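You operate a simulated robot arm through the tools that you are given. There is no shell and no other tool.

You run a simulated robot arm. Do the job below in one go: nothing can be reset, and whatever is moved stays where it is left.

## Task
Dry the wet wellies on the boot dryer's warm setting.
Fine: pipes down into them first; once they are dry, switch off and slide the pipes up. Where these are worked on the way, their far stop is far enough and under half their travel is too little: boot dryer pipes.
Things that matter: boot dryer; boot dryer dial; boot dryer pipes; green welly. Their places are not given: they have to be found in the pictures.

It is judged by the outcome, as a careful person would: the job done as asked, and still so three seconds after it is handed in. It fails if anything else is knocked over, pushed out of place, dropped, spilled or broken.

## Robot
A 7-joint arm with a two-finger parallel gripper, fixed in place. Base frame: the origin is on the floor under the middle of its stand, x ahead of it, y to its left, z up; the work surface is at about z = 220. Readings come in mm, degrees, newtons and seconds.
It reaches about 882 mm from its shoulder. Its first joint turns from -66.0 to 66.0 degrees. Payload 1.57 kg.
Tool frame: the origin (TCP) lies between the finger pads and is the grasp point; the fingertips stand 30 mm ahead of it; z points along the fingers, y is the line along which they close. Largest opening 80 mm; finger width 17, thickness 12; the body of the gripper, 40 by 82 mm, starts 80 mm behind the TCP.
Orientation is that of the tool frame in the base frame, as a unit quaternion [x, y, z, w]. With the fingers straight down and closing along the base's y, the tool's x points along the base's -x, its y along +y and its z along -z.

## Interface
- The arm moves only by the tool jog_arm. Its argument "commands" is one flat list of numbers, 7 for each row, row after row: the shift along the base's x, y, z in mm, then the turn, a rotation vector about the base's x, y, z in degrees, then the opening, from 0 (shut) to 1 (fully open). In form: [x, y, z, ax, ay, az, fingers, x, y, z, ax, ay, az, fingers, ...]. A call has 1 to 20 rows; each row shifts and turns the commanded pose from where the row before left it. A row lasts 0.2 s, in which the tool goes at most 50 mm and 8.6 degrees; a call with a longer step from one row to the next is refused whole, and so is a gripper value outside its range. A pose out of reach is approached as far as the arm can. The call stops where the force on the tool passes 40 N (or 10 N more than at its start, if that is more) or the arm is blocked; 0.2 s more then pass. The fingers move at their own pace (about 72 mm/s each) and stop on an object; they squeeze with about 28 N. The grip force told is the motor's: it shows also when the fingers shut on nothing. Time passes only in rows, and 0.2 s behind the last, so rows that do not move let the fingers close. It gives the time, the measured TCP pose, the force on the tool (base axes), the opening and the grip force at its end, in the units of the frame above (readings bear some noise), with the torque about the TCP (base axes, N m) and any sound that the robot's microphone picked up.
- Cameras (640 x 400 px; columns grow to the right, rows downward): "scene" is fixed at [70.9, 456.8, 1437.4]; the picture's right is [-0.48, -0.88, 0.00], its down [-0.50, 0.27, -0.82] and it looks along [0.72, -0.39, -0.57] (base axes); focal length 218 px, centre (320, 200). "wrist" rides on the gripper at [72, -7, -122] in the tool frame; the picture's right is [0.09, 1.00, 0.00], its down [-0.84, 0.08, -0.54] and it looks along [-0.54, 0.05, 0.84] (tool axes); focal length 238 px, centre (320, 200).
- camera(camera): a new picture of that camera. No time passes.
- locate(camera, pixels): for up to 12 pixels [column, row] of the newest picture of that camera ("zoom" is the newest enlarged one), the place [x, y, z] in the base frame of the surface seen there, good to about 3 mm, but the place of the scene camera against the robot may be out by one fixed shift of up to 18 mm in any direction. No time passes.
- enlarge(camera, box): a new picture of the part [left, top, right, bottom] of that camera's present view, enlarged. No time passes.
- hand_in(): hands the job in; it is judged then, once.

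Unless the task says otherwise, let go and move clear before handing in.

The tools are called after "Request:" as name(argument=value, ...) on one line, values as JSON. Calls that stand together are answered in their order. jog_arm: Moves the arm, as the interface text tells. Its arguments: {"type":"object","properties":{"commands":{"type":"array","items":{"type":"number"}}},"required":["commands"]} The other tools are called the same way: camera (camera) takes a picture; locate (camera, pixels) gives the place of the surface under pixels of a picture; enlarge (camera, box) takes an enlarged picture of a part of a camera's view; hand_in () hands the job in.

At the start:

```text
clock: 0.0
eef_pos: [274.2, 161.6, 1305.4]
orientation: [0.0, 1.0, 0.0, 0.0]
wrist_force: [-0.6, 0.2, 0.0]
wrist_torque: [-0.01, 0.02, 0.0]
grip_width: 80.0
gripper_force: 0.1
```

scene: 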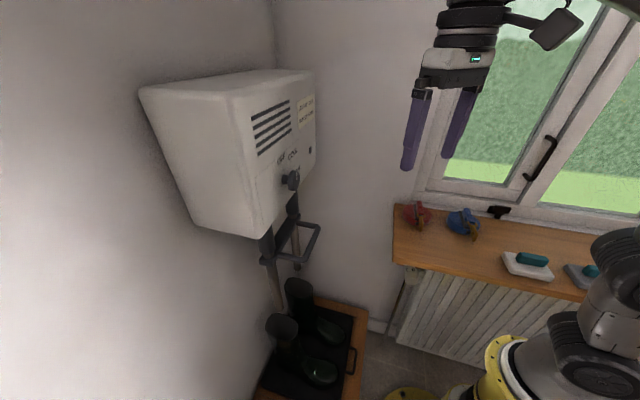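
wrist: 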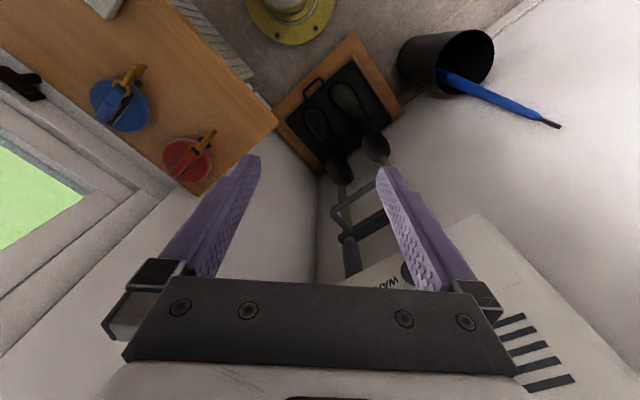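

The scene shows the dryer box on the left with a dial near (291,180), pipes with a handle bar near (310,245), and wellies at (285,340). I'll enlarge these regions and locate the key points.

Request:
enlarge(camera="scene", box=[230, 80, 350, 200])

Request:
enlarge(camera="scene", box=[230, 180, 390, 400])

Request:
locate(camera="scene", pixels=[[291, 180], [285, 180], [297, 172], [312, 245], [318, 228], [268, 258], [298, 263], [278, 325], [296, 290], [352, 360], [310, 100], [255, 170]])

```text
3.33 times, centred on (290, 140) of scene
```

zoom: 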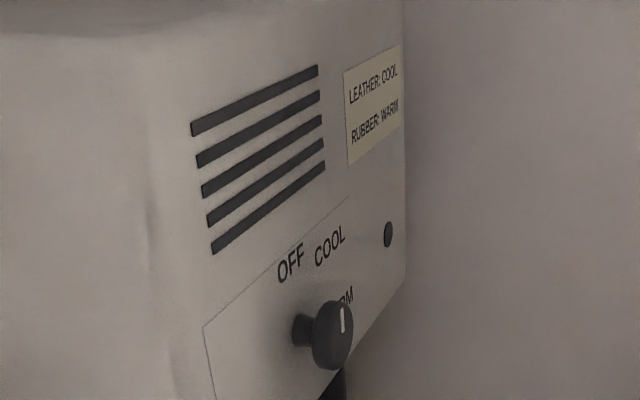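

```text
1.82 times, centred on (310, 290) of scene
```

zoom: 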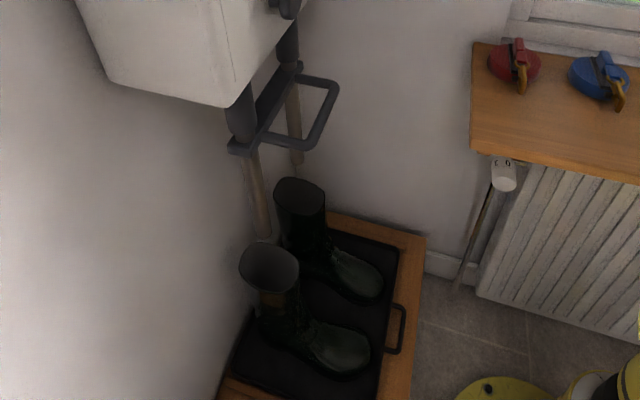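

```text
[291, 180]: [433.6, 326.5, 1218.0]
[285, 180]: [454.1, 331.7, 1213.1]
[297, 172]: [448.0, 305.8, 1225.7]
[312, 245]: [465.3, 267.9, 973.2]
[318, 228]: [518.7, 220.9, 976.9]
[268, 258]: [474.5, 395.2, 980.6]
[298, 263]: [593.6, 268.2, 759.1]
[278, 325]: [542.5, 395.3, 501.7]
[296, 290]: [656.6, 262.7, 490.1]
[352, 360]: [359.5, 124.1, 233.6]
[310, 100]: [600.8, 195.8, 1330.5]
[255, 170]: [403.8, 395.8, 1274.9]
```

The dial's front is about (434,326,1218) and the bar about (465,268,973). I'll locate pipe and boot points in finer detail in the newest zoom.

Request:
locate(camera="zoom", pixels=[[240, 110], [252, 170], [264, 235], [288, 50], [293, 110], [297, 155], [270, 250], [300, 182], [322, 108], [265, 108], [238, 148], [337, 88]])

Request:
enlarge(camera="scene", box=[240, 190, 340, 320])

Request:
enlarge(camera="wrist", box=[270, 60, 440, 290])

```text
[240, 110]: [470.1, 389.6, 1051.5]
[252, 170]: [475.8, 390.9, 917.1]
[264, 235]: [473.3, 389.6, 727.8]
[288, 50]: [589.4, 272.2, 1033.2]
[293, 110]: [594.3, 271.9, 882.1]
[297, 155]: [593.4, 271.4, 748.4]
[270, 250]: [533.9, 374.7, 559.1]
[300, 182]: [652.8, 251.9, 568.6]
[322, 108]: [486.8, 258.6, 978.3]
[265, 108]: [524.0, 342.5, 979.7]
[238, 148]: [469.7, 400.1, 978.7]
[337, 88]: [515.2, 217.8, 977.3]
```

```text
3.08 times, centred on (290, 255) of scene
```

zoom: 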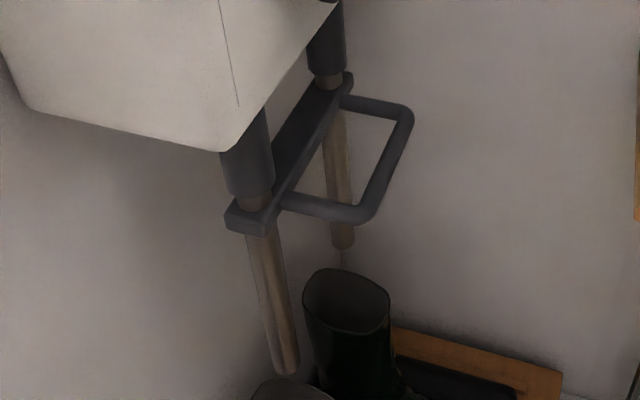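

```text
1.74 times, centred on (355, 175) of wrist
```

zoom: 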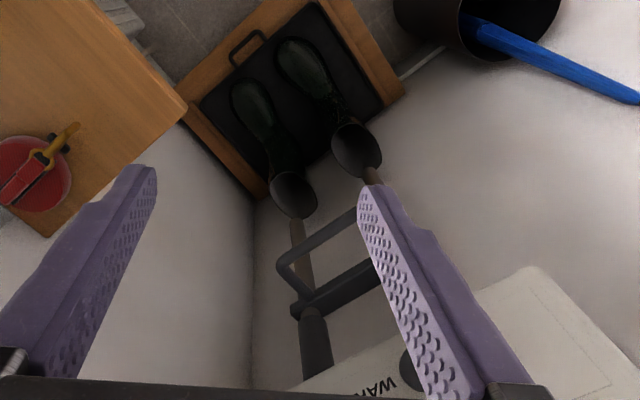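

Pipes stand at about (475,392) and (596,272), with a crossbar and U-handle at z≈978. I need the boot openings relative to the pipe ends, so I'll zoom on the boots.

Request:
enlarge(camera="scene", box=[240, 260, 380, 400])

```text
2.86 times, centred on (310, 330) of scene
```

zoom: 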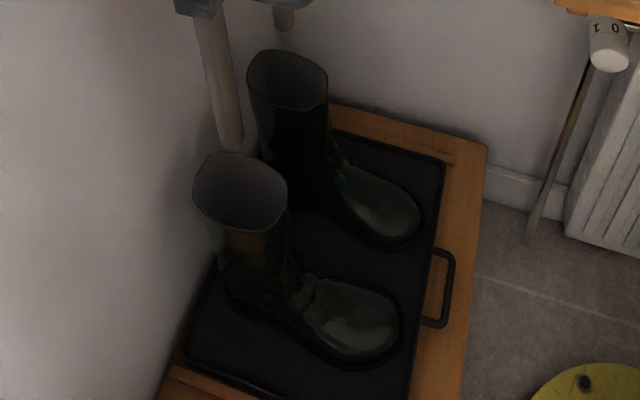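

Request:
locate(camera="zoom", pixels=[[196, 180], [225, 153], [286, 185], [250, 229], [205, 212], [232, 145], [250, 70], [275, 51], [327, 78], [300, 109], [257, 92], [284, 26]])

Request:
locate(camera="wrist", pixels=[[341, 188], [372, 158], [338, 170], [332, 215], [362, 222], [405, 270], [350, 255], [340, 238], [378, 145], [315, 85], [410, 275], [345, 235]])

```text
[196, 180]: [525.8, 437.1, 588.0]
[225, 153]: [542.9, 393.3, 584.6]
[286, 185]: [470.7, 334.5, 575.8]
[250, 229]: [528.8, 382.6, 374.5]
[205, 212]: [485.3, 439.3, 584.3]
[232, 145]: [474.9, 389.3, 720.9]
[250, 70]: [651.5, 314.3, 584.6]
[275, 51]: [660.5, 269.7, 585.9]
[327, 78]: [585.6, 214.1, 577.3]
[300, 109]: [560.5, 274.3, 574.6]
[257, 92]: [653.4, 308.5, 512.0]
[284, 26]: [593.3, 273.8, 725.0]
```

```text
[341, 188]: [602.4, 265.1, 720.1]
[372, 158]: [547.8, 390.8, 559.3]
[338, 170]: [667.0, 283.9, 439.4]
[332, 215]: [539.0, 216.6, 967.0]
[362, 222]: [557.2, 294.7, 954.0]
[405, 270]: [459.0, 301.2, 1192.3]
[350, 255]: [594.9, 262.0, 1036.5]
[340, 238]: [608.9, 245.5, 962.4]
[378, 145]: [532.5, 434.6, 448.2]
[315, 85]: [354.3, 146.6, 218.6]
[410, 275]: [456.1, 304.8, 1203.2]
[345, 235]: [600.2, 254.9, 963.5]
```

Pipe ends (z≈720) sit above the boot openings (rim z≈580, centres about (500,388) and (612,270)), so the boots are already in place. I'll check the surroundings (sill at (395,205)-(395,265), box corners) for obstacles.

Request:
locate(camera="scene", pixels=[[396, 210], [396, 262], [420, 215], [462, 222], [583, 298], [370, 300], [200, 225], [258, 236], [145, 92], [312, 160], [205, 95], [525, 265]])

Request:
locate(camera="wrist", pixels=[[275, 122], [200, 192], [190, 160], [120, 105], [475, 235], [540, 330], [398, 285], [370, 270], [512, 320], [320, 220], [440, 60], [300, 10]])

Request:
enlarge(camera="wrist", box=[320, 180, 520, 300])

```text
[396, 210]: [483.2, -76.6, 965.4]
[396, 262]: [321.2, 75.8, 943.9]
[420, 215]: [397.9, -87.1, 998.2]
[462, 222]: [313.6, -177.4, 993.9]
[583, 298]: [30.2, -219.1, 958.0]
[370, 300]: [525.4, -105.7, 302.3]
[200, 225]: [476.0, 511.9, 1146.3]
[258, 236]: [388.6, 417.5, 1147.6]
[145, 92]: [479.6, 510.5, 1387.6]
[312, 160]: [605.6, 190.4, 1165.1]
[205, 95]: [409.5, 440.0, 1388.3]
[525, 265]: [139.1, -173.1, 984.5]
```

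```text
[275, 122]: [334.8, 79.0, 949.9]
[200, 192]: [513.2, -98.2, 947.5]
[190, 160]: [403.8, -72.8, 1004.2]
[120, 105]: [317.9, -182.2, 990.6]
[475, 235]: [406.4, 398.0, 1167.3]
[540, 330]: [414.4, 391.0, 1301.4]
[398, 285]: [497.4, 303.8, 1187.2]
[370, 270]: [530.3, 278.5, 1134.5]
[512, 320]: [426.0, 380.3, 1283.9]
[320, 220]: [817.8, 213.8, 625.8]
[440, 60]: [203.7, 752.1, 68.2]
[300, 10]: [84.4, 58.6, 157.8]
```

```text
3.20 times, centred on (420, 240) of wrist
```

zoom: 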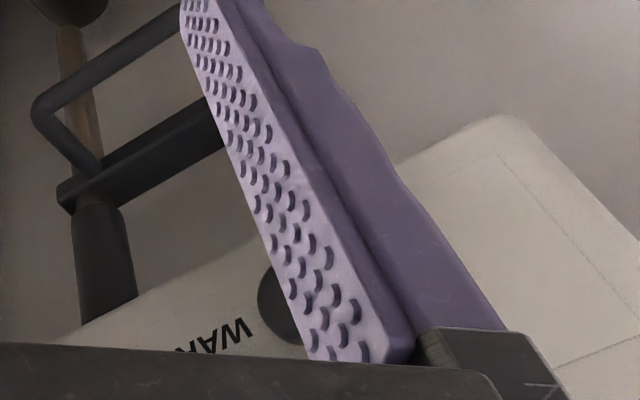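

From the wrist readings the box face is at 45° (u=(x+y)/√2≈569), the dial sticks out to u≈535 at z≈1195, and the sill corner is at (335,79,950). I'll yaw −45° and pitch the hand to horizontal facing the box, while easing it to about (353,212,1150), staying well short of the dryer.

Request:
jog_arm(commands=[0, 0, 0, 0, 0, -7.5, 1, 0, 0, 0, 0, 0, -7.5, 1, 0, 0, 0, 0, 0, -7.5, 1, 0, 0, 0, 0, 0, -7.5, 1, 0, 0, 0, 0, 0, -7.5, 1, 0, 0, 0, 0, 0, -7.5, 1])

Request:
locate(camera="scene", pixels=[[500, 360], [560, 370], [600, 330], [620, 250], [500, 345], [600, 290]])

```text
clock: 1.4
eef_pos: [274.2, 160.4, 1305.6]
orientation: [0.384, 0.923, 0.0, 0.0]
wrist_force: [-0.2, -0.4, 0.2]
wrist_torque: [0.01, -0.01, 0.03]
grip_width: 79.9
gripper_force: 0.0
```

```text
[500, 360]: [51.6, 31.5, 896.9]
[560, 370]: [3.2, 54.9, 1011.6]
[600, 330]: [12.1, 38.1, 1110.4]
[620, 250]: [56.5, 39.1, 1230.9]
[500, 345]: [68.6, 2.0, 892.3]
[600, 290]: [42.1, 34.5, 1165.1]
```

The yaw went through cleanly, and the robot's shoulder seems to sit near z≈1230. Now I'll pitch the hand forward to horizontal while moving to the viewing spot.

Request:
jog_arm(commands=[7.2, 4.6, -14, 5.786, -5.786, 0, 1, 7.2, 4.6, -14, 5.786, -5.786, 0, 1, 7.2, 4.6, -14, 5.786, -5.786, 0, 1, 7.2, 4.6, -14, 5.786, -5.786, 0, 1, 7.2, 4.6, -14, 5.786, -5.786, 0, 1, 7.2, 4.6, -14, 5.786, -5.786, 0, 1, 7.2, 4.6, -14, 5.786, -5.786, 0, 1, 7.2, 4.6, -14, 5.786, -5.786, 0, 1, 7.2, 4.6, -14, 5.786, -5.786, 0, 1, 7.2, 4.6, -14, 5.786, -5.786, 0, 1, 7.2, 4.6, -14, 5.786, -5.786, 0, 1])

Request:
camera(camera="scene")

Request:
camera(camera="wrist")

```text
clock: 3.8
eef_pos: [353.0, 212.2, 1151.3]
orientation: [0.269, 0.652, 0.655, 0.271]
wrist_force: [-0.1, -0.7, 0.4]
wrist_torque: [-0.03, -0.01, 0.01]
grip_width: 80.0
gripper_force: 0.2
```

```text
taken
```

scene: 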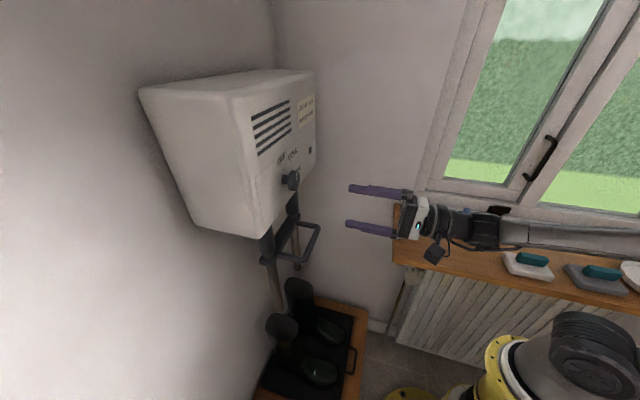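

```text
taken
```

wrist: 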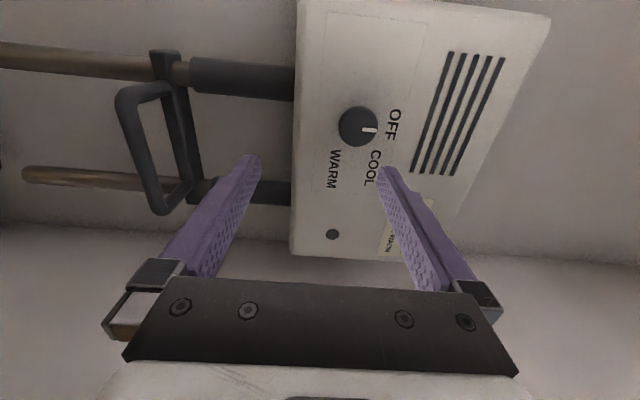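

The wrist view now shows the dial front at (357,127), pointer toward OFF (image right = up), with COOL at (373,168) and WARM at (335,168). I'll enlarge and locate dial, labels, and handle geometry.

Request:
locate(camera="wrist", pixels=[[357, 127], [369, 130], [340, 128], [358, 108], [358, 144], [393, 125], [373, 168], [335, 168], [332, 234], [378, 127], [345, 137], [392, 110]])

Request:
locate(camera="wrist", pixels=[[140, 150], [125, 100], [163, 205], [128, 120], [155, 190], [165, 60], [178, 120], [150, 88], [178, 190], [80, 60], [80, 180], [240, 78]])

Request:
enlarge(camera="wrist", box=[300, 80, 440, 250])

```text
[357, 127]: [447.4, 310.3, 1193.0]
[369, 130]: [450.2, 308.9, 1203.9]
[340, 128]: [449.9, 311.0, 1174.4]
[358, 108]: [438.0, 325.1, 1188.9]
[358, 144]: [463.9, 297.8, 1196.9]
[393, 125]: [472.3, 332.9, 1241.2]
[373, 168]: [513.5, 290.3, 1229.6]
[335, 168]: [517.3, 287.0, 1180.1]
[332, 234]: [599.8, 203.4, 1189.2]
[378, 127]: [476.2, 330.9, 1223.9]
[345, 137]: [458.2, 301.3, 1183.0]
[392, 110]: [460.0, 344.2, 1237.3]
```

```text
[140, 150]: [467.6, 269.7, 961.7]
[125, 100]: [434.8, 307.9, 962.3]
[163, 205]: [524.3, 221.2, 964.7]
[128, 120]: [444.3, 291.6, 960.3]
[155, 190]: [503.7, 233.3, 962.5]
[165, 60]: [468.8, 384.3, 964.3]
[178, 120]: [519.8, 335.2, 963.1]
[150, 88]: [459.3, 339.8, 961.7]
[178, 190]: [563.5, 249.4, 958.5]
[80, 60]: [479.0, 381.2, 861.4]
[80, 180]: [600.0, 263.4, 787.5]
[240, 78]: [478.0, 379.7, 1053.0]
```

```text
2.35 times, centred on (370, 165) of wrist
```

zoom: 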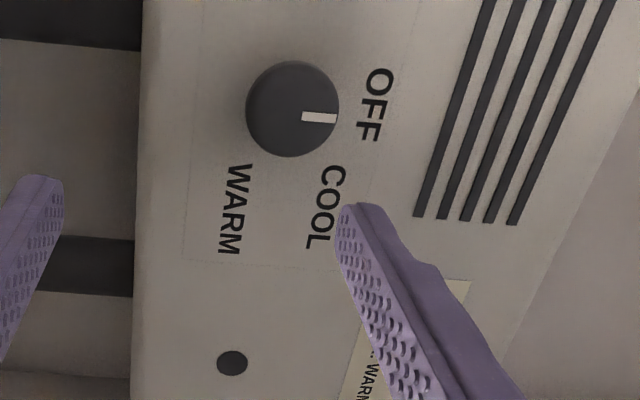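

Handle front bar spans v≈90–214 at u≈521, z≈962 (centre about (477,265)); dial centre is about u 536, v 98, z 1191, with OFF up, COOL ~55°, WARM ~100° clockwise. I'll check where the forearm lies relative to the sill before going lower.

Request:
locate(camera="scene", pixels=[[415, 215], [440, 222], [470, 228], [490, 228], [510, 235], [540, 240], [590, 245], [630, 252], [434, 252], [590, 330], [497, 212], [520, 250]])

Request:
enlarge(camera="scene", box=[380, 150, 640, 320])

```text
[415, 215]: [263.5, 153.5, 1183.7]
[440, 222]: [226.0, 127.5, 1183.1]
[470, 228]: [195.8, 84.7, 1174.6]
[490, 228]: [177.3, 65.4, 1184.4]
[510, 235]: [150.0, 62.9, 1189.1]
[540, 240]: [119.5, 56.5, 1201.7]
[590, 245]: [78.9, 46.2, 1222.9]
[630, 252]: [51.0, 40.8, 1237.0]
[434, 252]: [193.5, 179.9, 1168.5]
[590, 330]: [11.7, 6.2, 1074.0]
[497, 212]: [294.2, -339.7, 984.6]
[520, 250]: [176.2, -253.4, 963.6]
```

```text
2.35 times, centred on (510, 235) of scene
```

zoom: 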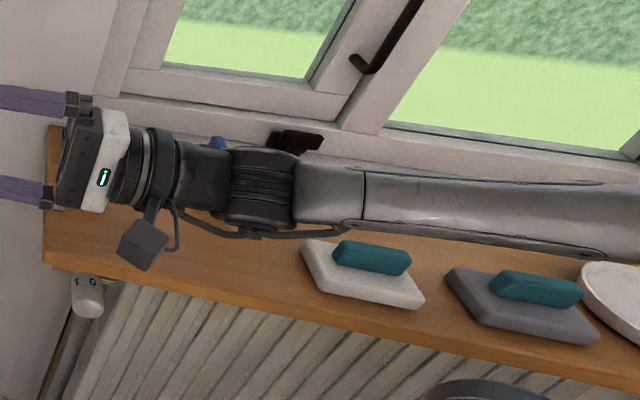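

The slim forearm runs along v≈65, clear of the sill edge (v≈181). I'll lower to a pre-grasp in front of the handle bar at v≈130, z≈957, with the tips still 50 mm short of the bar.

Request:
jog_arm(commands=[6.2, 0.9, -24.25, 0, 0, 0, 1, 6.2, 0.9, -24.25, 0, 0, 0, 1, 6.2, 0.9, -24.25, 0, 0, 0, 1, 6.2, 0.9, -24.25, 0, 0, 0, 1, 6.2, 0.9, -24.25, 0, 0, 0, 1, 6.2, 0.9, -24.25, 0, 0, 0, 1, 6.2, 0.9, -24.25, 0, 0, 0, 1, 6.2, 0.9, -24.25, 0, 0, 0, 1])

Request:
camera(camera="scene")

Request:
camera(camera="wrist")

```text
clock: 5.6
eef_pos: [401.2, 219.1, 959.3]
orientation: [0.27, 0.653, 0.654, 0.271]
wrist_force: [-0.5, 0.1, -0.7]
wrist_torque: [0.02, 0.02, 0.0]
grip_width: 80.2
gripper_force: 0.0
```

```text
taken
```

scene: 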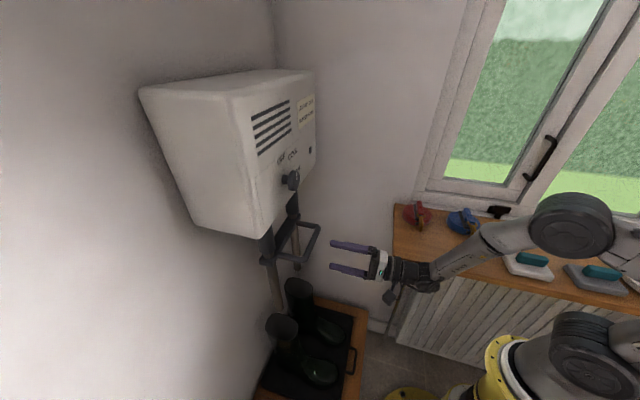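

```text
taken
```

wrist: 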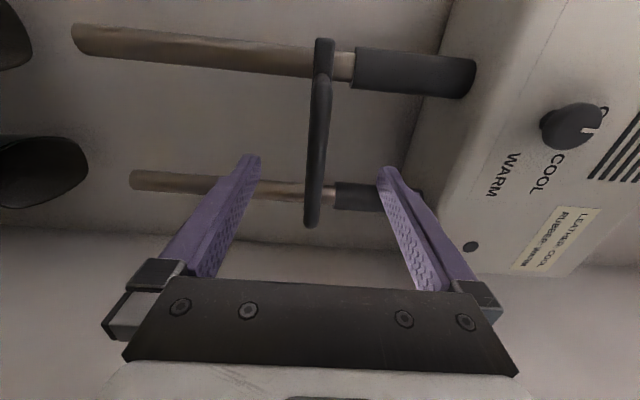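

The elbow stays high (570,225), and the bar is seen edge-on at (318,150) between the fingers. I'll measure the bar precisely.

Request:
locate(camera="wrist", pixels=[[318, 150], [312, 150], [325, 150], [318, 100], [322, 85], [313, 215], [316, 180], [325, 50], [571, 127], [80, 38], [30, 170], [135, 180]])

Request:
enlarge(camera="wrist", box=[260, 30, 400, 240])

Request:
locate(camera="scene", pixels=[[570, 225], [460, 265], [430, 285], [500, 240], [390, 297], [408, 270]])

```text
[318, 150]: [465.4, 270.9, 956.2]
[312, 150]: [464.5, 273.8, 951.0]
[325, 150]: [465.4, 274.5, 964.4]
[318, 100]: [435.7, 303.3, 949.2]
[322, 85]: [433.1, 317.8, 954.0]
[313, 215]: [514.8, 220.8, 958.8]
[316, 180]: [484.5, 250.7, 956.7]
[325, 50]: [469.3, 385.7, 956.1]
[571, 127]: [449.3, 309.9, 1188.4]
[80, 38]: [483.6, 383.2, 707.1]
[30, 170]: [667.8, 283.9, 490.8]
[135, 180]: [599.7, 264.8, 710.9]
```

```text
1.90 times, centred on (330, 135) of wrist
```

zoom: 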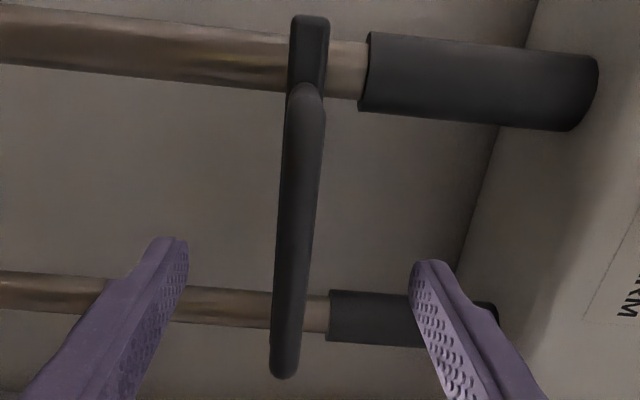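

```text
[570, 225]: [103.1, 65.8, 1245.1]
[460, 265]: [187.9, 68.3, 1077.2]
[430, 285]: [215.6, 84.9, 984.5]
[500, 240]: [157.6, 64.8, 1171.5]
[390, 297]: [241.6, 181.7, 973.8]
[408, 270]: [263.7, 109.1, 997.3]
```

The bar centre is at about (470,277,957), 14 mm thick. I'll advance along the approach by 88 mm so the bar sits between the pads, then close.

Request:
jog_arm(commands=[15.55, 15.55, -0.5, 0, 0, 0, 1, 15.55, 15.55, -0.5, 0, 0, 0, 1, 15.55, 15.55, -0.5, 0, 0, 0, 1, 15.55, 15.55, -0.5, 0, 0, 0, 1, 0, 0, 0, 0, 0, 0, 1])

Request:
enlarge(camera="wrist", box=[200, 30, 440, 300])

Request:
enlarge(camera="scene", box=[240, 180, 440, 320])

```text
clock: 6.8
eef_pos: [464.6, 282.5, 955.2]
orientation: [0.27, 0.653, 0.654, 0.271]
wrist_force: [-0.5, 0.2, 0.1]
wrist_torque: [-0.01, 0.03, 0.0]
grip_width: 80.1
gripper_force: 0.1
```

```text
1.48 times, centred on (320, 165) of wrist
```

zoom: 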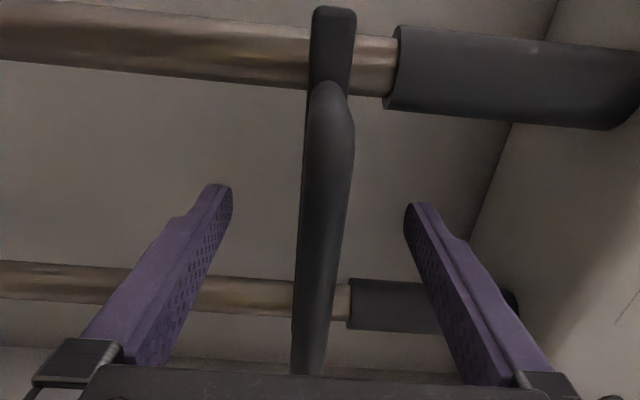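

```text
2.86 times, centred on (340, 250) of scene
```

zoom: 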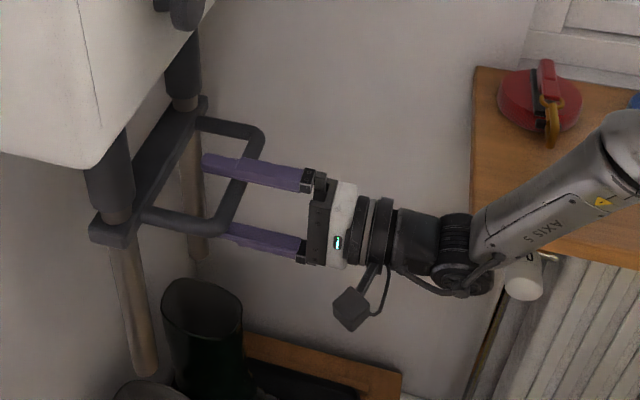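

The bar passes between the two fingers in both views. I'll close on it.

Request:
jog_arm(commands=[0, 0, 0, 0, 0, 0, 0.5, 0, 0, 0, 0, 0, 0, 0, 0, 0, 0, 0, 0, 0, 0, 0, 0, 0, 0, 0, 0, 0])

```text
clock: 7.8
eef_pos: [465.5, 282.2, 955.4]
orientation: [0.271, 0.653, 0.654, 0.271]
wrist_force: [-0.7, 0.9, 1.7]
wrist_torque: [0.01, 0.0, -0.01]
grip_width: 17.7
gripper_force: 31.9
```

The fingers hold the bar (17.7 mm, 32 N). I'll start pushing it down gently to feel the resistance.

Request:
jog_arm(commands=[0, 0, -8, 0, 0, 0, 0, 0, 0, -8, 0, 0, 0, 0, 0, 0, -8, 0, 0, 0, 0, 0, 0, -8, 0, 0, 0, 0])

Request:
enlarge(camera="scene", box=[240, 180, 440, 320])

```text
clock: 8.8
eef_pos: [465.2, 281.1, 923.2]
orientation: [0.271, 0.654, 0.653, 0.27]
wrist_force: [15.5, 9.9, -2.3]
wrist_torque: [0.0, 0.02, 0.09]
grip_width: 17.8
gripper_force: 32.8
```

```text
2.86 times, centred on (340, 250) of scene
```

zoom: 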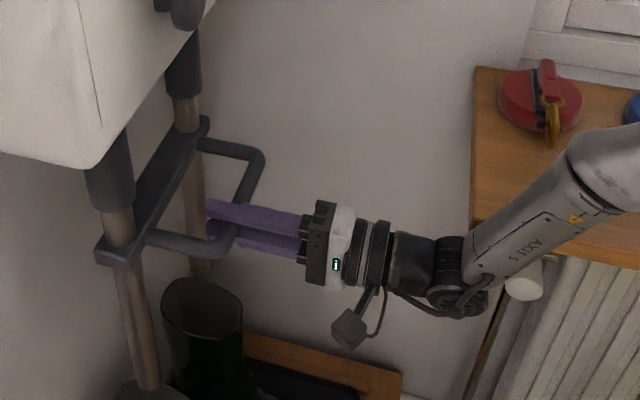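

The pipes followed the hand down 32 mm, with some sideways pull toward the dryer (≈18 N). I'll continue downward with a small nudge inward to relieve that, watching force.

Request:
jog_arm(commands=[0.8, 0.6, -8, 0, 0, 0, 0, 0.4, 0.3, -10, 0, 0, 0, 0, 0, 0, -10, 0, 0, 0, 0, 0, 0, -10, 0, 0, 0, 0])

```text
clock: 9.8
eef_pos: [464.0, 283.3, 883.0]
orientation: [0.272, 0.654, 0.652, 0.269]
wrist_force: [-0.9, -0.9, -3.9]
wrist_torque: [-0.07, 0.11, -0.34]
grip_width: 17.7
gripper_force: 32.5
```

Force relaxed to near zero and the pipes follow. Pipe ends are centred over the boot openings (u≈625, v≈68/238), so I'll continue down.

Request:
jog_arm(commands=[0, 0, -12, 0, 0, 0, 0, 0, 0, -12, 0, 0, 0, 0, 0, 0, -12, 0, 0, 0, 0, 0, 0, -12, 0, 0, 0, 0, 0, 0, -12, 0, 0, 0, 0])

Request:
camera(camera="scene")

Request:
camera(camera="wrist")

```text
clock: 11.0
eef_pos: [465.3, 280.8, 824.2]
orientation: [0.269, 0.656, 0.652, 0.269]
wrist_force: [-5.7, 5.0, -4.1]
wrist_torque: [-0.03, 0.1, -0.12]
grip_width: 18.0
gripper_force: 33.0
```

```text
taken
```

scene: 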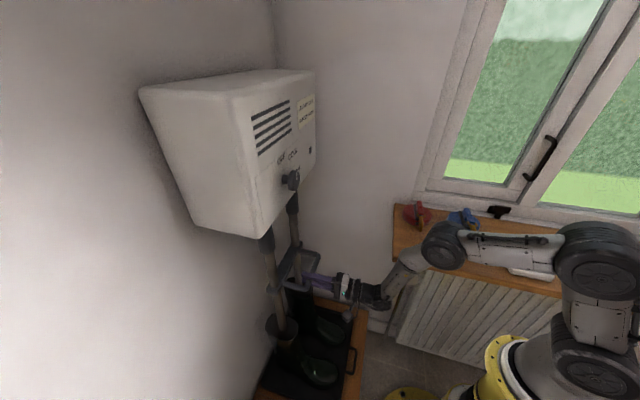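

```text
taken
```

wrist: 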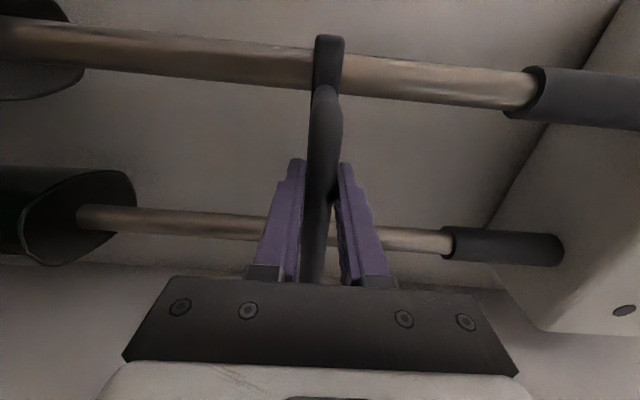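

The pipes are entering both boots cleanly. The arm's elbow at (445,245) appears over the sill, so I'll check its clearance.

Request:
locate(camera="scene", pixels=[[445, 245], [445, 265], [500, 250], [410, 265], [372, 293], [440, 268], [395, 285], [425, 240]])

Request:
enlarge(camera="scene", box=[320, 200, 520, 340])

```text
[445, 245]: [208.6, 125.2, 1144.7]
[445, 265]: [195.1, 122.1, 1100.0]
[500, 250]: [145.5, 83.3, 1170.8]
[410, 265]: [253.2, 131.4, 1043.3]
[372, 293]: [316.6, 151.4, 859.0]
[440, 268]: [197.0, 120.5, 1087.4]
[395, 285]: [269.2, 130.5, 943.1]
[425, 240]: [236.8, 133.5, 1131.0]
```

```text
2.86 times, centred on (420, 270) of scene
```

zoom: 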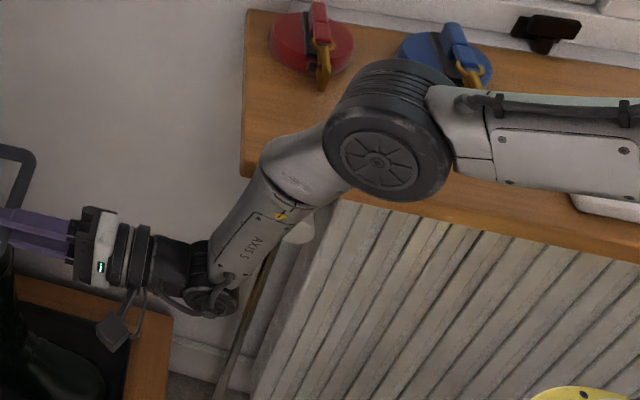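

The forearm passes the sill corner (335,79,950) with roughly 20 mm or more of clearance. I'll check the radiator valve at zoom (300,232) and sill edge in the same frame before going lower.

Request:
locate(camera="zoom", pixels=[[302, 233], [245, 120], [243, 165], [360, 205], [250, 215], [220, 240], [300, 165], [285, 210], [345, 110], [405, 130], [230, 300], [250, 320]])

```text
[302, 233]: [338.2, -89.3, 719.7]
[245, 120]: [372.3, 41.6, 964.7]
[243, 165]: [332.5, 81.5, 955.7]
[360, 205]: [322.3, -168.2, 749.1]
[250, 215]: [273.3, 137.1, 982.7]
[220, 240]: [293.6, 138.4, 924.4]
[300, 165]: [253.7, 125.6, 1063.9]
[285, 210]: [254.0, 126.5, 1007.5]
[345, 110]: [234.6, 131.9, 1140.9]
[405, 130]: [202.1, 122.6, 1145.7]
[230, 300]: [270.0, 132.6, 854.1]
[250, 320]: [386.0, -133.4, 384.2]
```

The valve (v≈302) is far away and the forearm keeps about 15–20 mm from the sill edge, which should grow as the hand descends. Continuing down 60 mm.

Request:
jog_arm(commands=[0, 0, -12, 0, 0, 0, 0, 0, 0, -12, 0, 0, 0, 0, 0, 0, -12, 0, 0, 0, 0, 0, 0, -12, 0, 0, 0, 0, 0, 0, -12, 0, 0, 0, 0])

Request:
enlarge(camera="scene", box=[240, 190, 540, 390])

Request:
camera(camera="wrist")

```text
clock: 12.2
eef_pos: [466.0, 282.8, 764.2]
orientation: [0.271, 0.655, 0.652, 0.27]
wrist_force: [-9.0, 0.0, -4.6]
wrist_torque: [-0.05, 0.08, 0.78]
grip_width: 17.7
gripper_force: 32.6
```

```text
2.00 times, centred on (390, 290) of scene
```

zoom: 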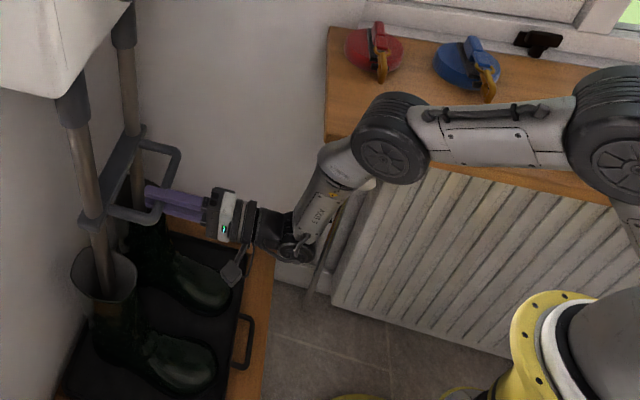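

```text
taken
```

wrist: 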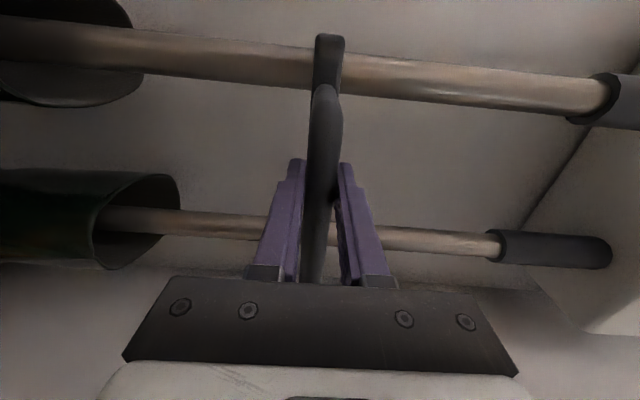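

The pipes are going further into both boots with low force. I'll check forearm-to-sill clearance once more and then continue.

Request:
locate(camera="zoom", pixels=[[390, 150], [345, 160], [320, 200], [365, 175], [295, 250], [326, 130], [372, 185], [410, 110]])

```text
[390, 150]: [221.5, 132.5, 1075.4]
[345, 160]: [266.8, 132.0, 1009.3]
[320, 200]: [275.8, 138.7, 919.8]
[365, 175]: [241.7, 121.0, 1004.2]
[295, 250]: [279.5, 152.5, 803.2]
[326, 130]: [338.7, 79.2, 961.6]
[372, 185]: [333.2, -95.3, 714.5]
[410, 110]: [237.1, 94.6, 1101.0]
```

The elbow is dropping toward sill height, so I need its full width. I'll sample points along its upper edge.

Request:
locate(camera="zoom", pixels=[[375, 100], [385, 95], [395, 94], [405, 95], [415, 98], [423, 104], [365, 107], [355, 125], [500, 105], [540, 100], [480, 105], [520, 102]])

Request:
enlarge(camera="scene", box=[390, 210, 490, 300])

```text
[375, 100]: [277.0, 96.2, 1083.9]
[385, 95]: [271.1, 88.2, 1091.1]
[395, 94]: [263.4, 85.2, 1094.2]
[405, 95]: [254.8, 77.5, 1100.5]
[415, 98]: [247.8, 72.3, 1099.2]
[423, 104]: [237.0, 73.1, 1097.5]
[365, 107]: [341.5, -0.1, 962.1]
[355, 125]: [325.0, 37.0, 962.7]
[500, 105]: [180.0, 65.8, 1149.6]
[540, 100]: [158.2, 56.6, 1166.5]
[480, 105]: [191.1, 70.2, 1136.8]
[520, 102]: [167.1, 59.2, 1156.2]
```

```text
4.44 times, centred on (440, 255) of scene
```

zoom: 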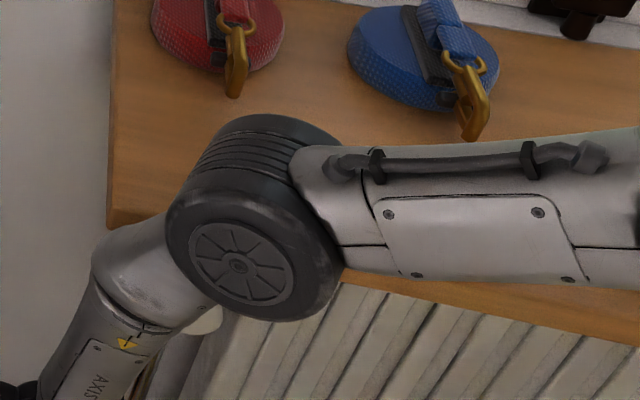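

The elbow spans only v≈63–130, leaving about 50 mm to the sill edge (v≈181). Safe to continue down another 60 mm.

Request:
jog_arm(commands=[0, 0, -10, 0, 0, 0, 0, 0, 0, -10, 0, 0, 0, 0, 0, 0, -10, 0, 0, 0, 0, 0, 0, -10, 0, 0, 0, 0, 0, 0, -10, 0, 0, 0, 0, 0, 0, -10, 0, 0, 0, 0])

Request:
enlarge(camera="scene", box=[240, 190, 540, 390])

Request:
camera(camera="wrist")

```text
clock: 13.6
eef_pos: [466.6, 282.3, 703.5]
orientation: [0.27, 0.654, 0.653, 0.27]
wrist_force: [-9.0, 5.8, -3.7]
wrist_torque: [-0.07, 0.12, 0.47]
grip_width: 17.7
gripper_force: 32.6
```

```text
2.00 times, centred on (390, 290) of scene
```

zoom: 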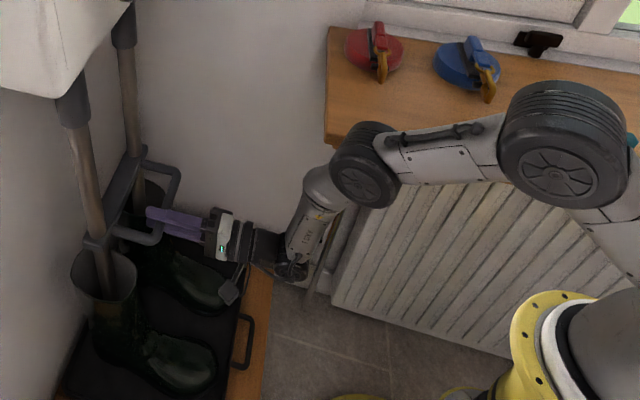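

```text
taken
```

wrist: 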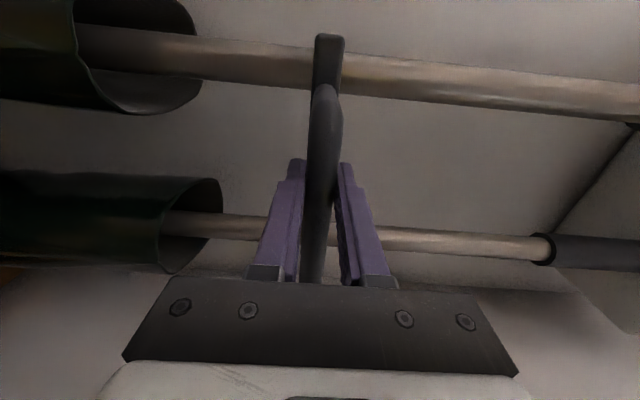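

Still moving freely with the crossbar now ~125 mm above the boot rims. I'll go down in smaller steps, watching for the stop.

Request:
jog_arm(commands=[0, 0, -7, 0, 0, 0, 0, 0, 0, -7, 0, 0, 0, 0, 0, 0, -7, 0, 0, 0, 0, 0, 0, -7, 0, 0, 0, 0, 0, 0, -7, 0, 0, 0, 0])

Request:
enlarge(camera="scene", box=[240, 190, 540, 390])

```text
clock: 14.8
eef_pos: [465.6, 282.1, 670.8]
orientation: [0.27, 0.654, 0.653, 0.27]
wrist_force: [-10.2, 9.2, -2.2]
wrist_torque: [-0.08, 0.1, -0.36]
grip_width: 17.7
gripper_force: 32.6
```

```text
2.00 times, centred on (390, 290) of scene
```

zoom: 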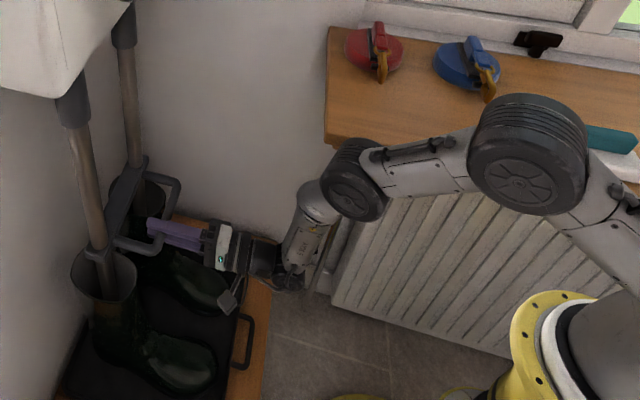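

No stop yet at z≈671; a sideways load of ~13 N to the left suggests a slight offset. I'll check the elbow and shoulder against the sill items before continuing.

Request:
locate(camera="zoom", pixels=[[350, 190], [360, 145], [340, 150], [375, 150], [310, 200], [525, 170], [530, 105], [560, 115], [580, 140], [328, 135], [305, 240], [280, 285]])

```text
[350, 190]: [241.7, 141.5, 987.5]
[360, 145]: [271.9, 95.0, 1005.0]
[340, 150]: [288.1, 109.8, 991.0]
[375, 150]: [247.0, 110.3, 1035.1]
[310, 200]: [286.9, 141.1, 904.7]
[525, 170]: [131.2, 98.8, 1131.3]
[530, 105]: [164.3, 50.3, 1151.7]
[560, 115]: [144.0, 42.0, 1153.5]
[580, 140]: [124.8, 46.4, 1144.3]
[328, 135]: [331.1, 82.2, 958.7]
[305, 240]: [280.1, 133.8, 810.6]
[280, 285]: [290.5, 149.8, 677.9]
```

The elbow (v≈71–130) stays about 45 mm clear of the sill. Continuing down slowly with a 1 mm left correction.

Request:
jog_arm(commands=[-0.5, 0.5, -6, 0, 0, 0, 0, -0.3, 0.3, -6, 0, 0, 0, 0, 0, 0, -6, 0, 0, 0, 0, 0, 0, -6, 0, 0, 0, 0, 0, 0, -6, 0, 0, 0, 0])

Request:
camera(camera="wrist")

Request:
enlarge(camera="scene", box=[240, 230, 390, 350])

```text
clock: 16.0
eef_pos: [466.4, 281.8, 637.9]
orientation: [0.272, 0.652, 0.653, 0.271]
wrist_force: [-6.8, -8.0, -0.6]
wrist_torque: [-0.09, 0.02, 0.62]
grip_width: 17.7
gripper_force: 31.9
```

```text
taken
```

wrist: 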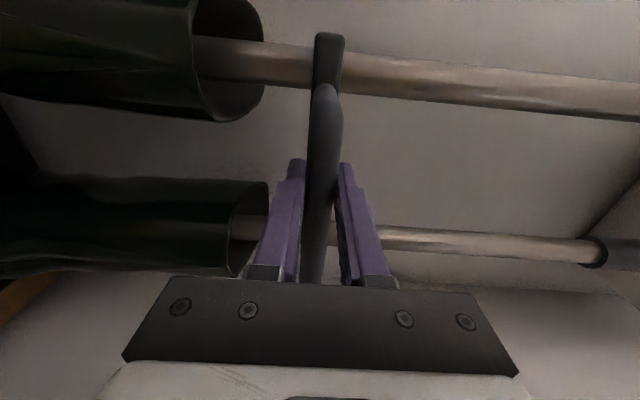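

```text
3.33 times, centred on (315, 290) of scene
```

zoom: 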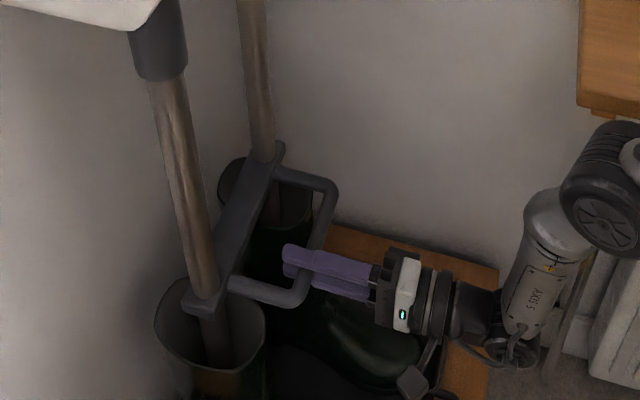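

Handle has travelled ~317 mm with no stop yet; the crossbar is still ~50 mm above the boot rims. I'll go down further in small steps and watch for the vertical force to rise.

Request:
jog_arm(commands=[0, 0, -4, 0, 0, 0, 0, 0, 0, -4, 0, 0, 0, 0, 0, 0, -4, 0, 0, 0, 0, 0, 0, -4, 0, 0, 0, 0])

```text
clock: 17.0
eef_pos: [466.1, 282.6, 623.4]
orientation: [0.27, 0.653, 0.654, 0.271]
wrist_force: [-3.8, -9.8, 1.2]
wrist_torque: [-0.04, 0.11, 0.23]
grip_width: 17.9
gripper_force: 32.0
```

Request:
jog_arm(commands=[0, 0, -4, 0, 0, 0, 0, 0, 0, -4, 0, 0, 0, 0, 0, 0, -4, 0, 0, 0, 0])

Request:
enlarge(camera="scene", box=[240, 230, 390, 350])

Request:
camera(camera="wrist")

```text
clock: 17.8
eef_pos: [467.2, 282.1, 615.4]
orientation: [0.268, 0.648, 0.658, 0.274]
wrist_force: [-14.3, -17.1, 23.7]
wrist_torque: [0.23, 0.09, -0.11]
grip_width: 18.0
gripper_force: 32.0
```

```text
3.33 times, centred on (315, 290) of scene
```

zoom: 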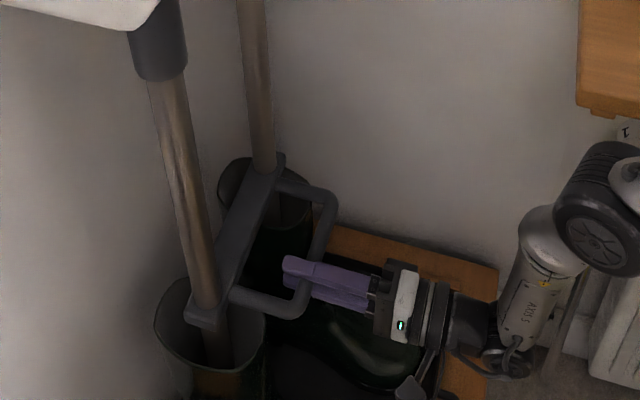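

```text
taken
```

wrist: 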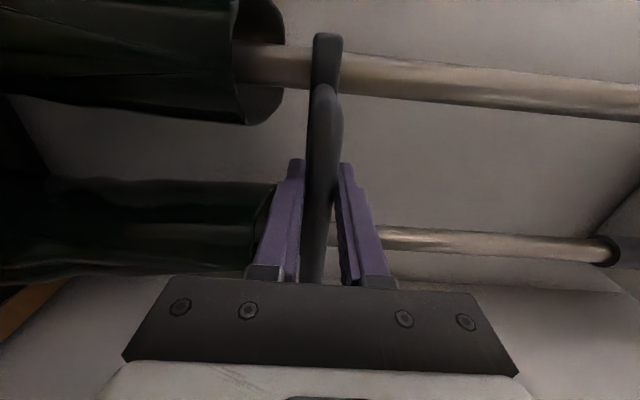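

Vertical force rose to 24 N at z≈615: the pipes are at their lower stop (≈340 mm travel), crossbar still above the boot rims. I'll relieve the load slightly, open the fingers and see whether the pipes stay.

Request:
jog_arm(commands=[0, 0, 3, 0, 0, 0, 0, 0, 0, 0, 0, 0, 0, 0, 0, 0, 0, 0, 0, 0, 0.5, 0, 0, 0, 0, 0, 0, 1, 0, 0, 0, 0, 0, 0, 1, 0, 0, 0, 0, 0, 0, 1])

Request:
camera(camera="wrist")

```text
clock: 19.2
eef_pos: [465.7, 281.8, 615.3]
orientation: [0.271, 0.653, 0.654, 0.271]
wrist_force: [0.6, -0.4, -0.6]
wrist_torque: [0.0, 0.01, -0.03]
grip_width: 79.8
gripper_force: 0.0
```

```text
taken
```

wrist: 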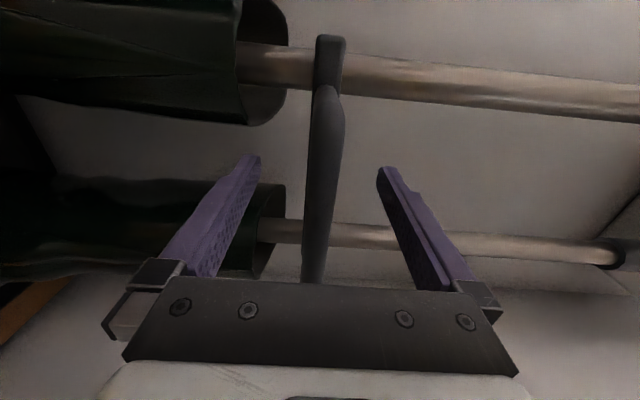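

The pipes stayed down after release. I'll back straight out along the approach line, then rise toward the dial height.

Request:
jog_arm(commands=[-14.1, -14.1, 0, 0, 0, 0, 1, -14.1, -14.1, 0, 0, 0, 0, 1, -14.1, -14.1, 0, 0, 0, 0, 1, -14.1, -14.1, 0, 0, 0, 0, 1, -14.1, -14.1, 0, 0, 0, 0, 1, -14.1, -14.1, 0, 0, 0, 0, 1])

Request:
camera(camera="scene")

Request:
camera(camera="wrist")

```text
clock: 20.8
eef_pos: [351.3, 202.2, 593.6]
orientation: [0.28, 0.668, 0.645, 0.244]
wrist_force: [-0.5, 0.4, 0.4]
wrist_torque: [0.01, -0.02, 0.0]
grip_width: 80.1
gripper_force: 0.0
stopped in row 6: the arm was blocked; the commanded pose is now the measured one
```

```text
taken
```

scene: 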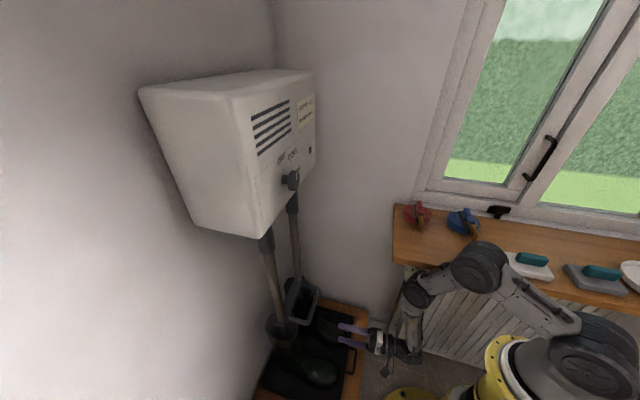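

```text
taken
```

wrist: 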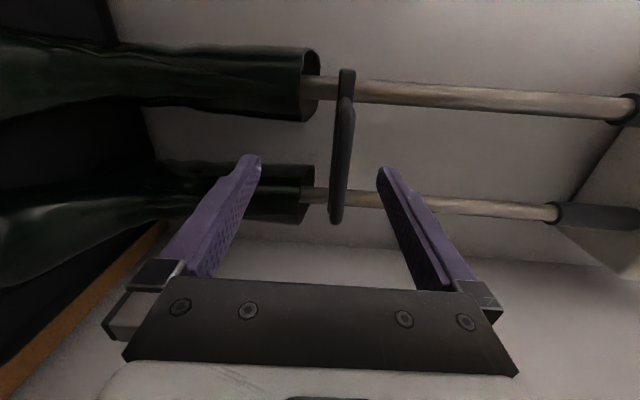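

The arm reports being blocked at (351,202,594) with a slightly tilted pose, though forces are low — possibly a joint limit as it folds. I'll inspect the elbow near the sill closely.

Request:
enlarge(camera="scene", box=[340, 190, 560, 390])

Request:
locate(camera="scene", pixels=[[480, 268], [485, 245], [465, 250], [425, 283], [415, 290], [415, 320], [410, 350], [590, 330], [550, 305], [440, 265], [432, 275], [396, 260]])

```text
2.00 times, centred on (450, 290) of scene
```

zoom: 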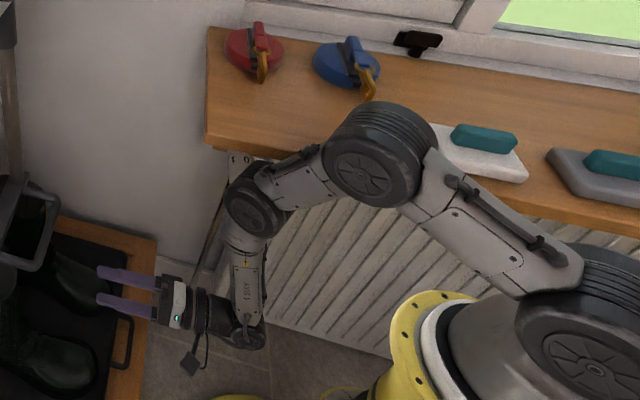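

```text
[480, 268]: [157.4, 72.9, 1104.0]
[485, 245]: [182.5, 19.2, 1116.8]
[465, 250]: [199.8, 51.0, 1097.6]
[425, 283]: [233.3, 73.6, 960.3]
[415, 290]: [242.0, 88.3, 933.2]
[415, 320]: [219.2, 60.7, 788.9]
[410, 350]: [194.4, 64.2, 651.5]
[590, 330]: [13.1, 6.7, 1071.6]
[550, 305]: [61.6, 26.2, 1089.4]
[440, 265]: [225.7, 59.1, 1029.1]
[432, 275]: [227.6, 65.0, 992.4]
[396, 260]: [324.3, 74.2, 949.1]
```

The lower elbow (near (233,74,960), v≈113–178) folded right up against the sill's front edge, which is what blocked it; nothing on the sill moved. I'll unfold by moving forward again to u≈470 and restoring the orientation, then rise from there.

Request:
jog_arm(commands=[12, 6.6, 3.5, 0.11, -0.57, -0.25, 1, 12, 6.6, 3.5, 0.11, -0.57, -0.25, 1, 12, 6.6, 3.5, 0.11, -0.57, -0.25, 1, 12, 6.6, 3.5, 0.11, -0.57, -0.25, 1, 12, 6.6, 3.5, 0.11, -0.57, -0.25, 1, 12, 6.6, 3.5, 0.11, -0.57, -0.25, 1])

Request:
camera(camera="scene")

Request:
camera(camera="wrist")

```text
clock: 22.2
eef_pos: [426.5, 243.5, 617.8]
orientation: [0.269, 0.651, 0.654, 0.274]
wrist_force: [-0.1, -0.5, 0.2]
wrist_torque: [-0.01, 0.01, 0.02]
grip_width: 80.2
gripper_force: 0.1
```

```text
taken
```

scene: 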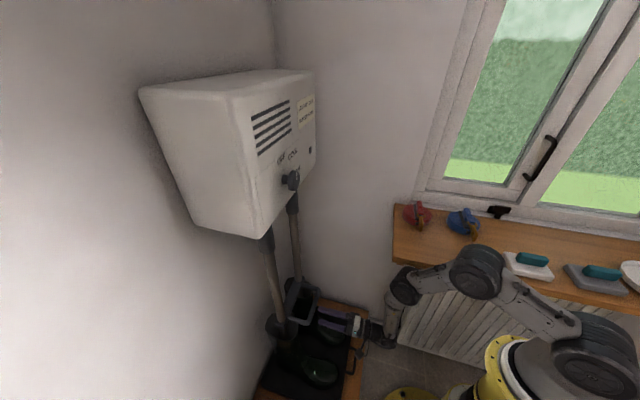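

```text
taken
```

wrist: 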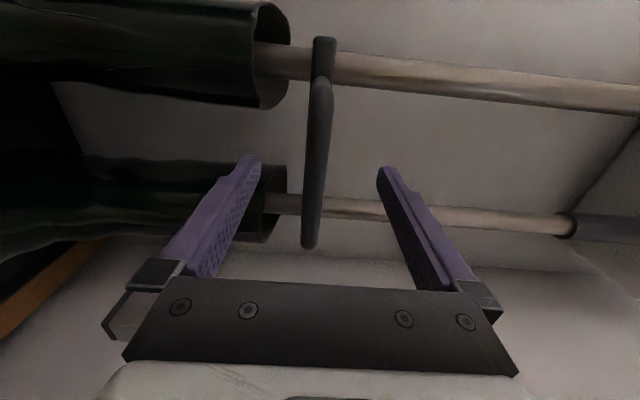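

The arm unfolded freely and the pose is restored. I'll check the elbow at (403,287) against the sill edge before rising.

Request:
enlarge(camera="scene", box=[340, 200, 540, 340])

Request:
locate(camera="scene", pixels=[[402, 290], [405, 270], [400, 272], [412, 268], [395, 278], [425, 278], [475, 278], [470, 250], [395, 262], [393, 320], [440, 270], [485, 248]])

```text
2.86 times, centred on (440, 270) of scene
```

zoom: 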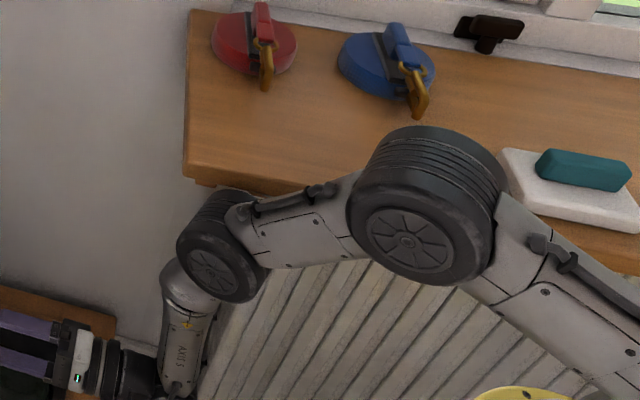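

```text
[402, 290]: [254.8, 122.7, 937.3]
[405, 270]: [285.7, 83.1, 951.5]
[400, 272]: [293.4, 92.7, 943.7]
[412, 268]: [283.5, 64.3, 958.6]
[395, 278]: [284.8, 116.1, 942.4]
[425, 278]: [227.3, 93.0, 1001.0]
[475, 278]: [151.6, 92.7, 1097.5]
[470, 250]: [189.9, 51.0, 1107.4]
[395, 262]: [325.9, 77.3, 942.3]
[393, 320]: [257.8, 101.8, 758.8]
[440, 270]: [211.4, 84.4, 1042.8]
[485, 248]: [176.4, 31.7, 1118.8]
```

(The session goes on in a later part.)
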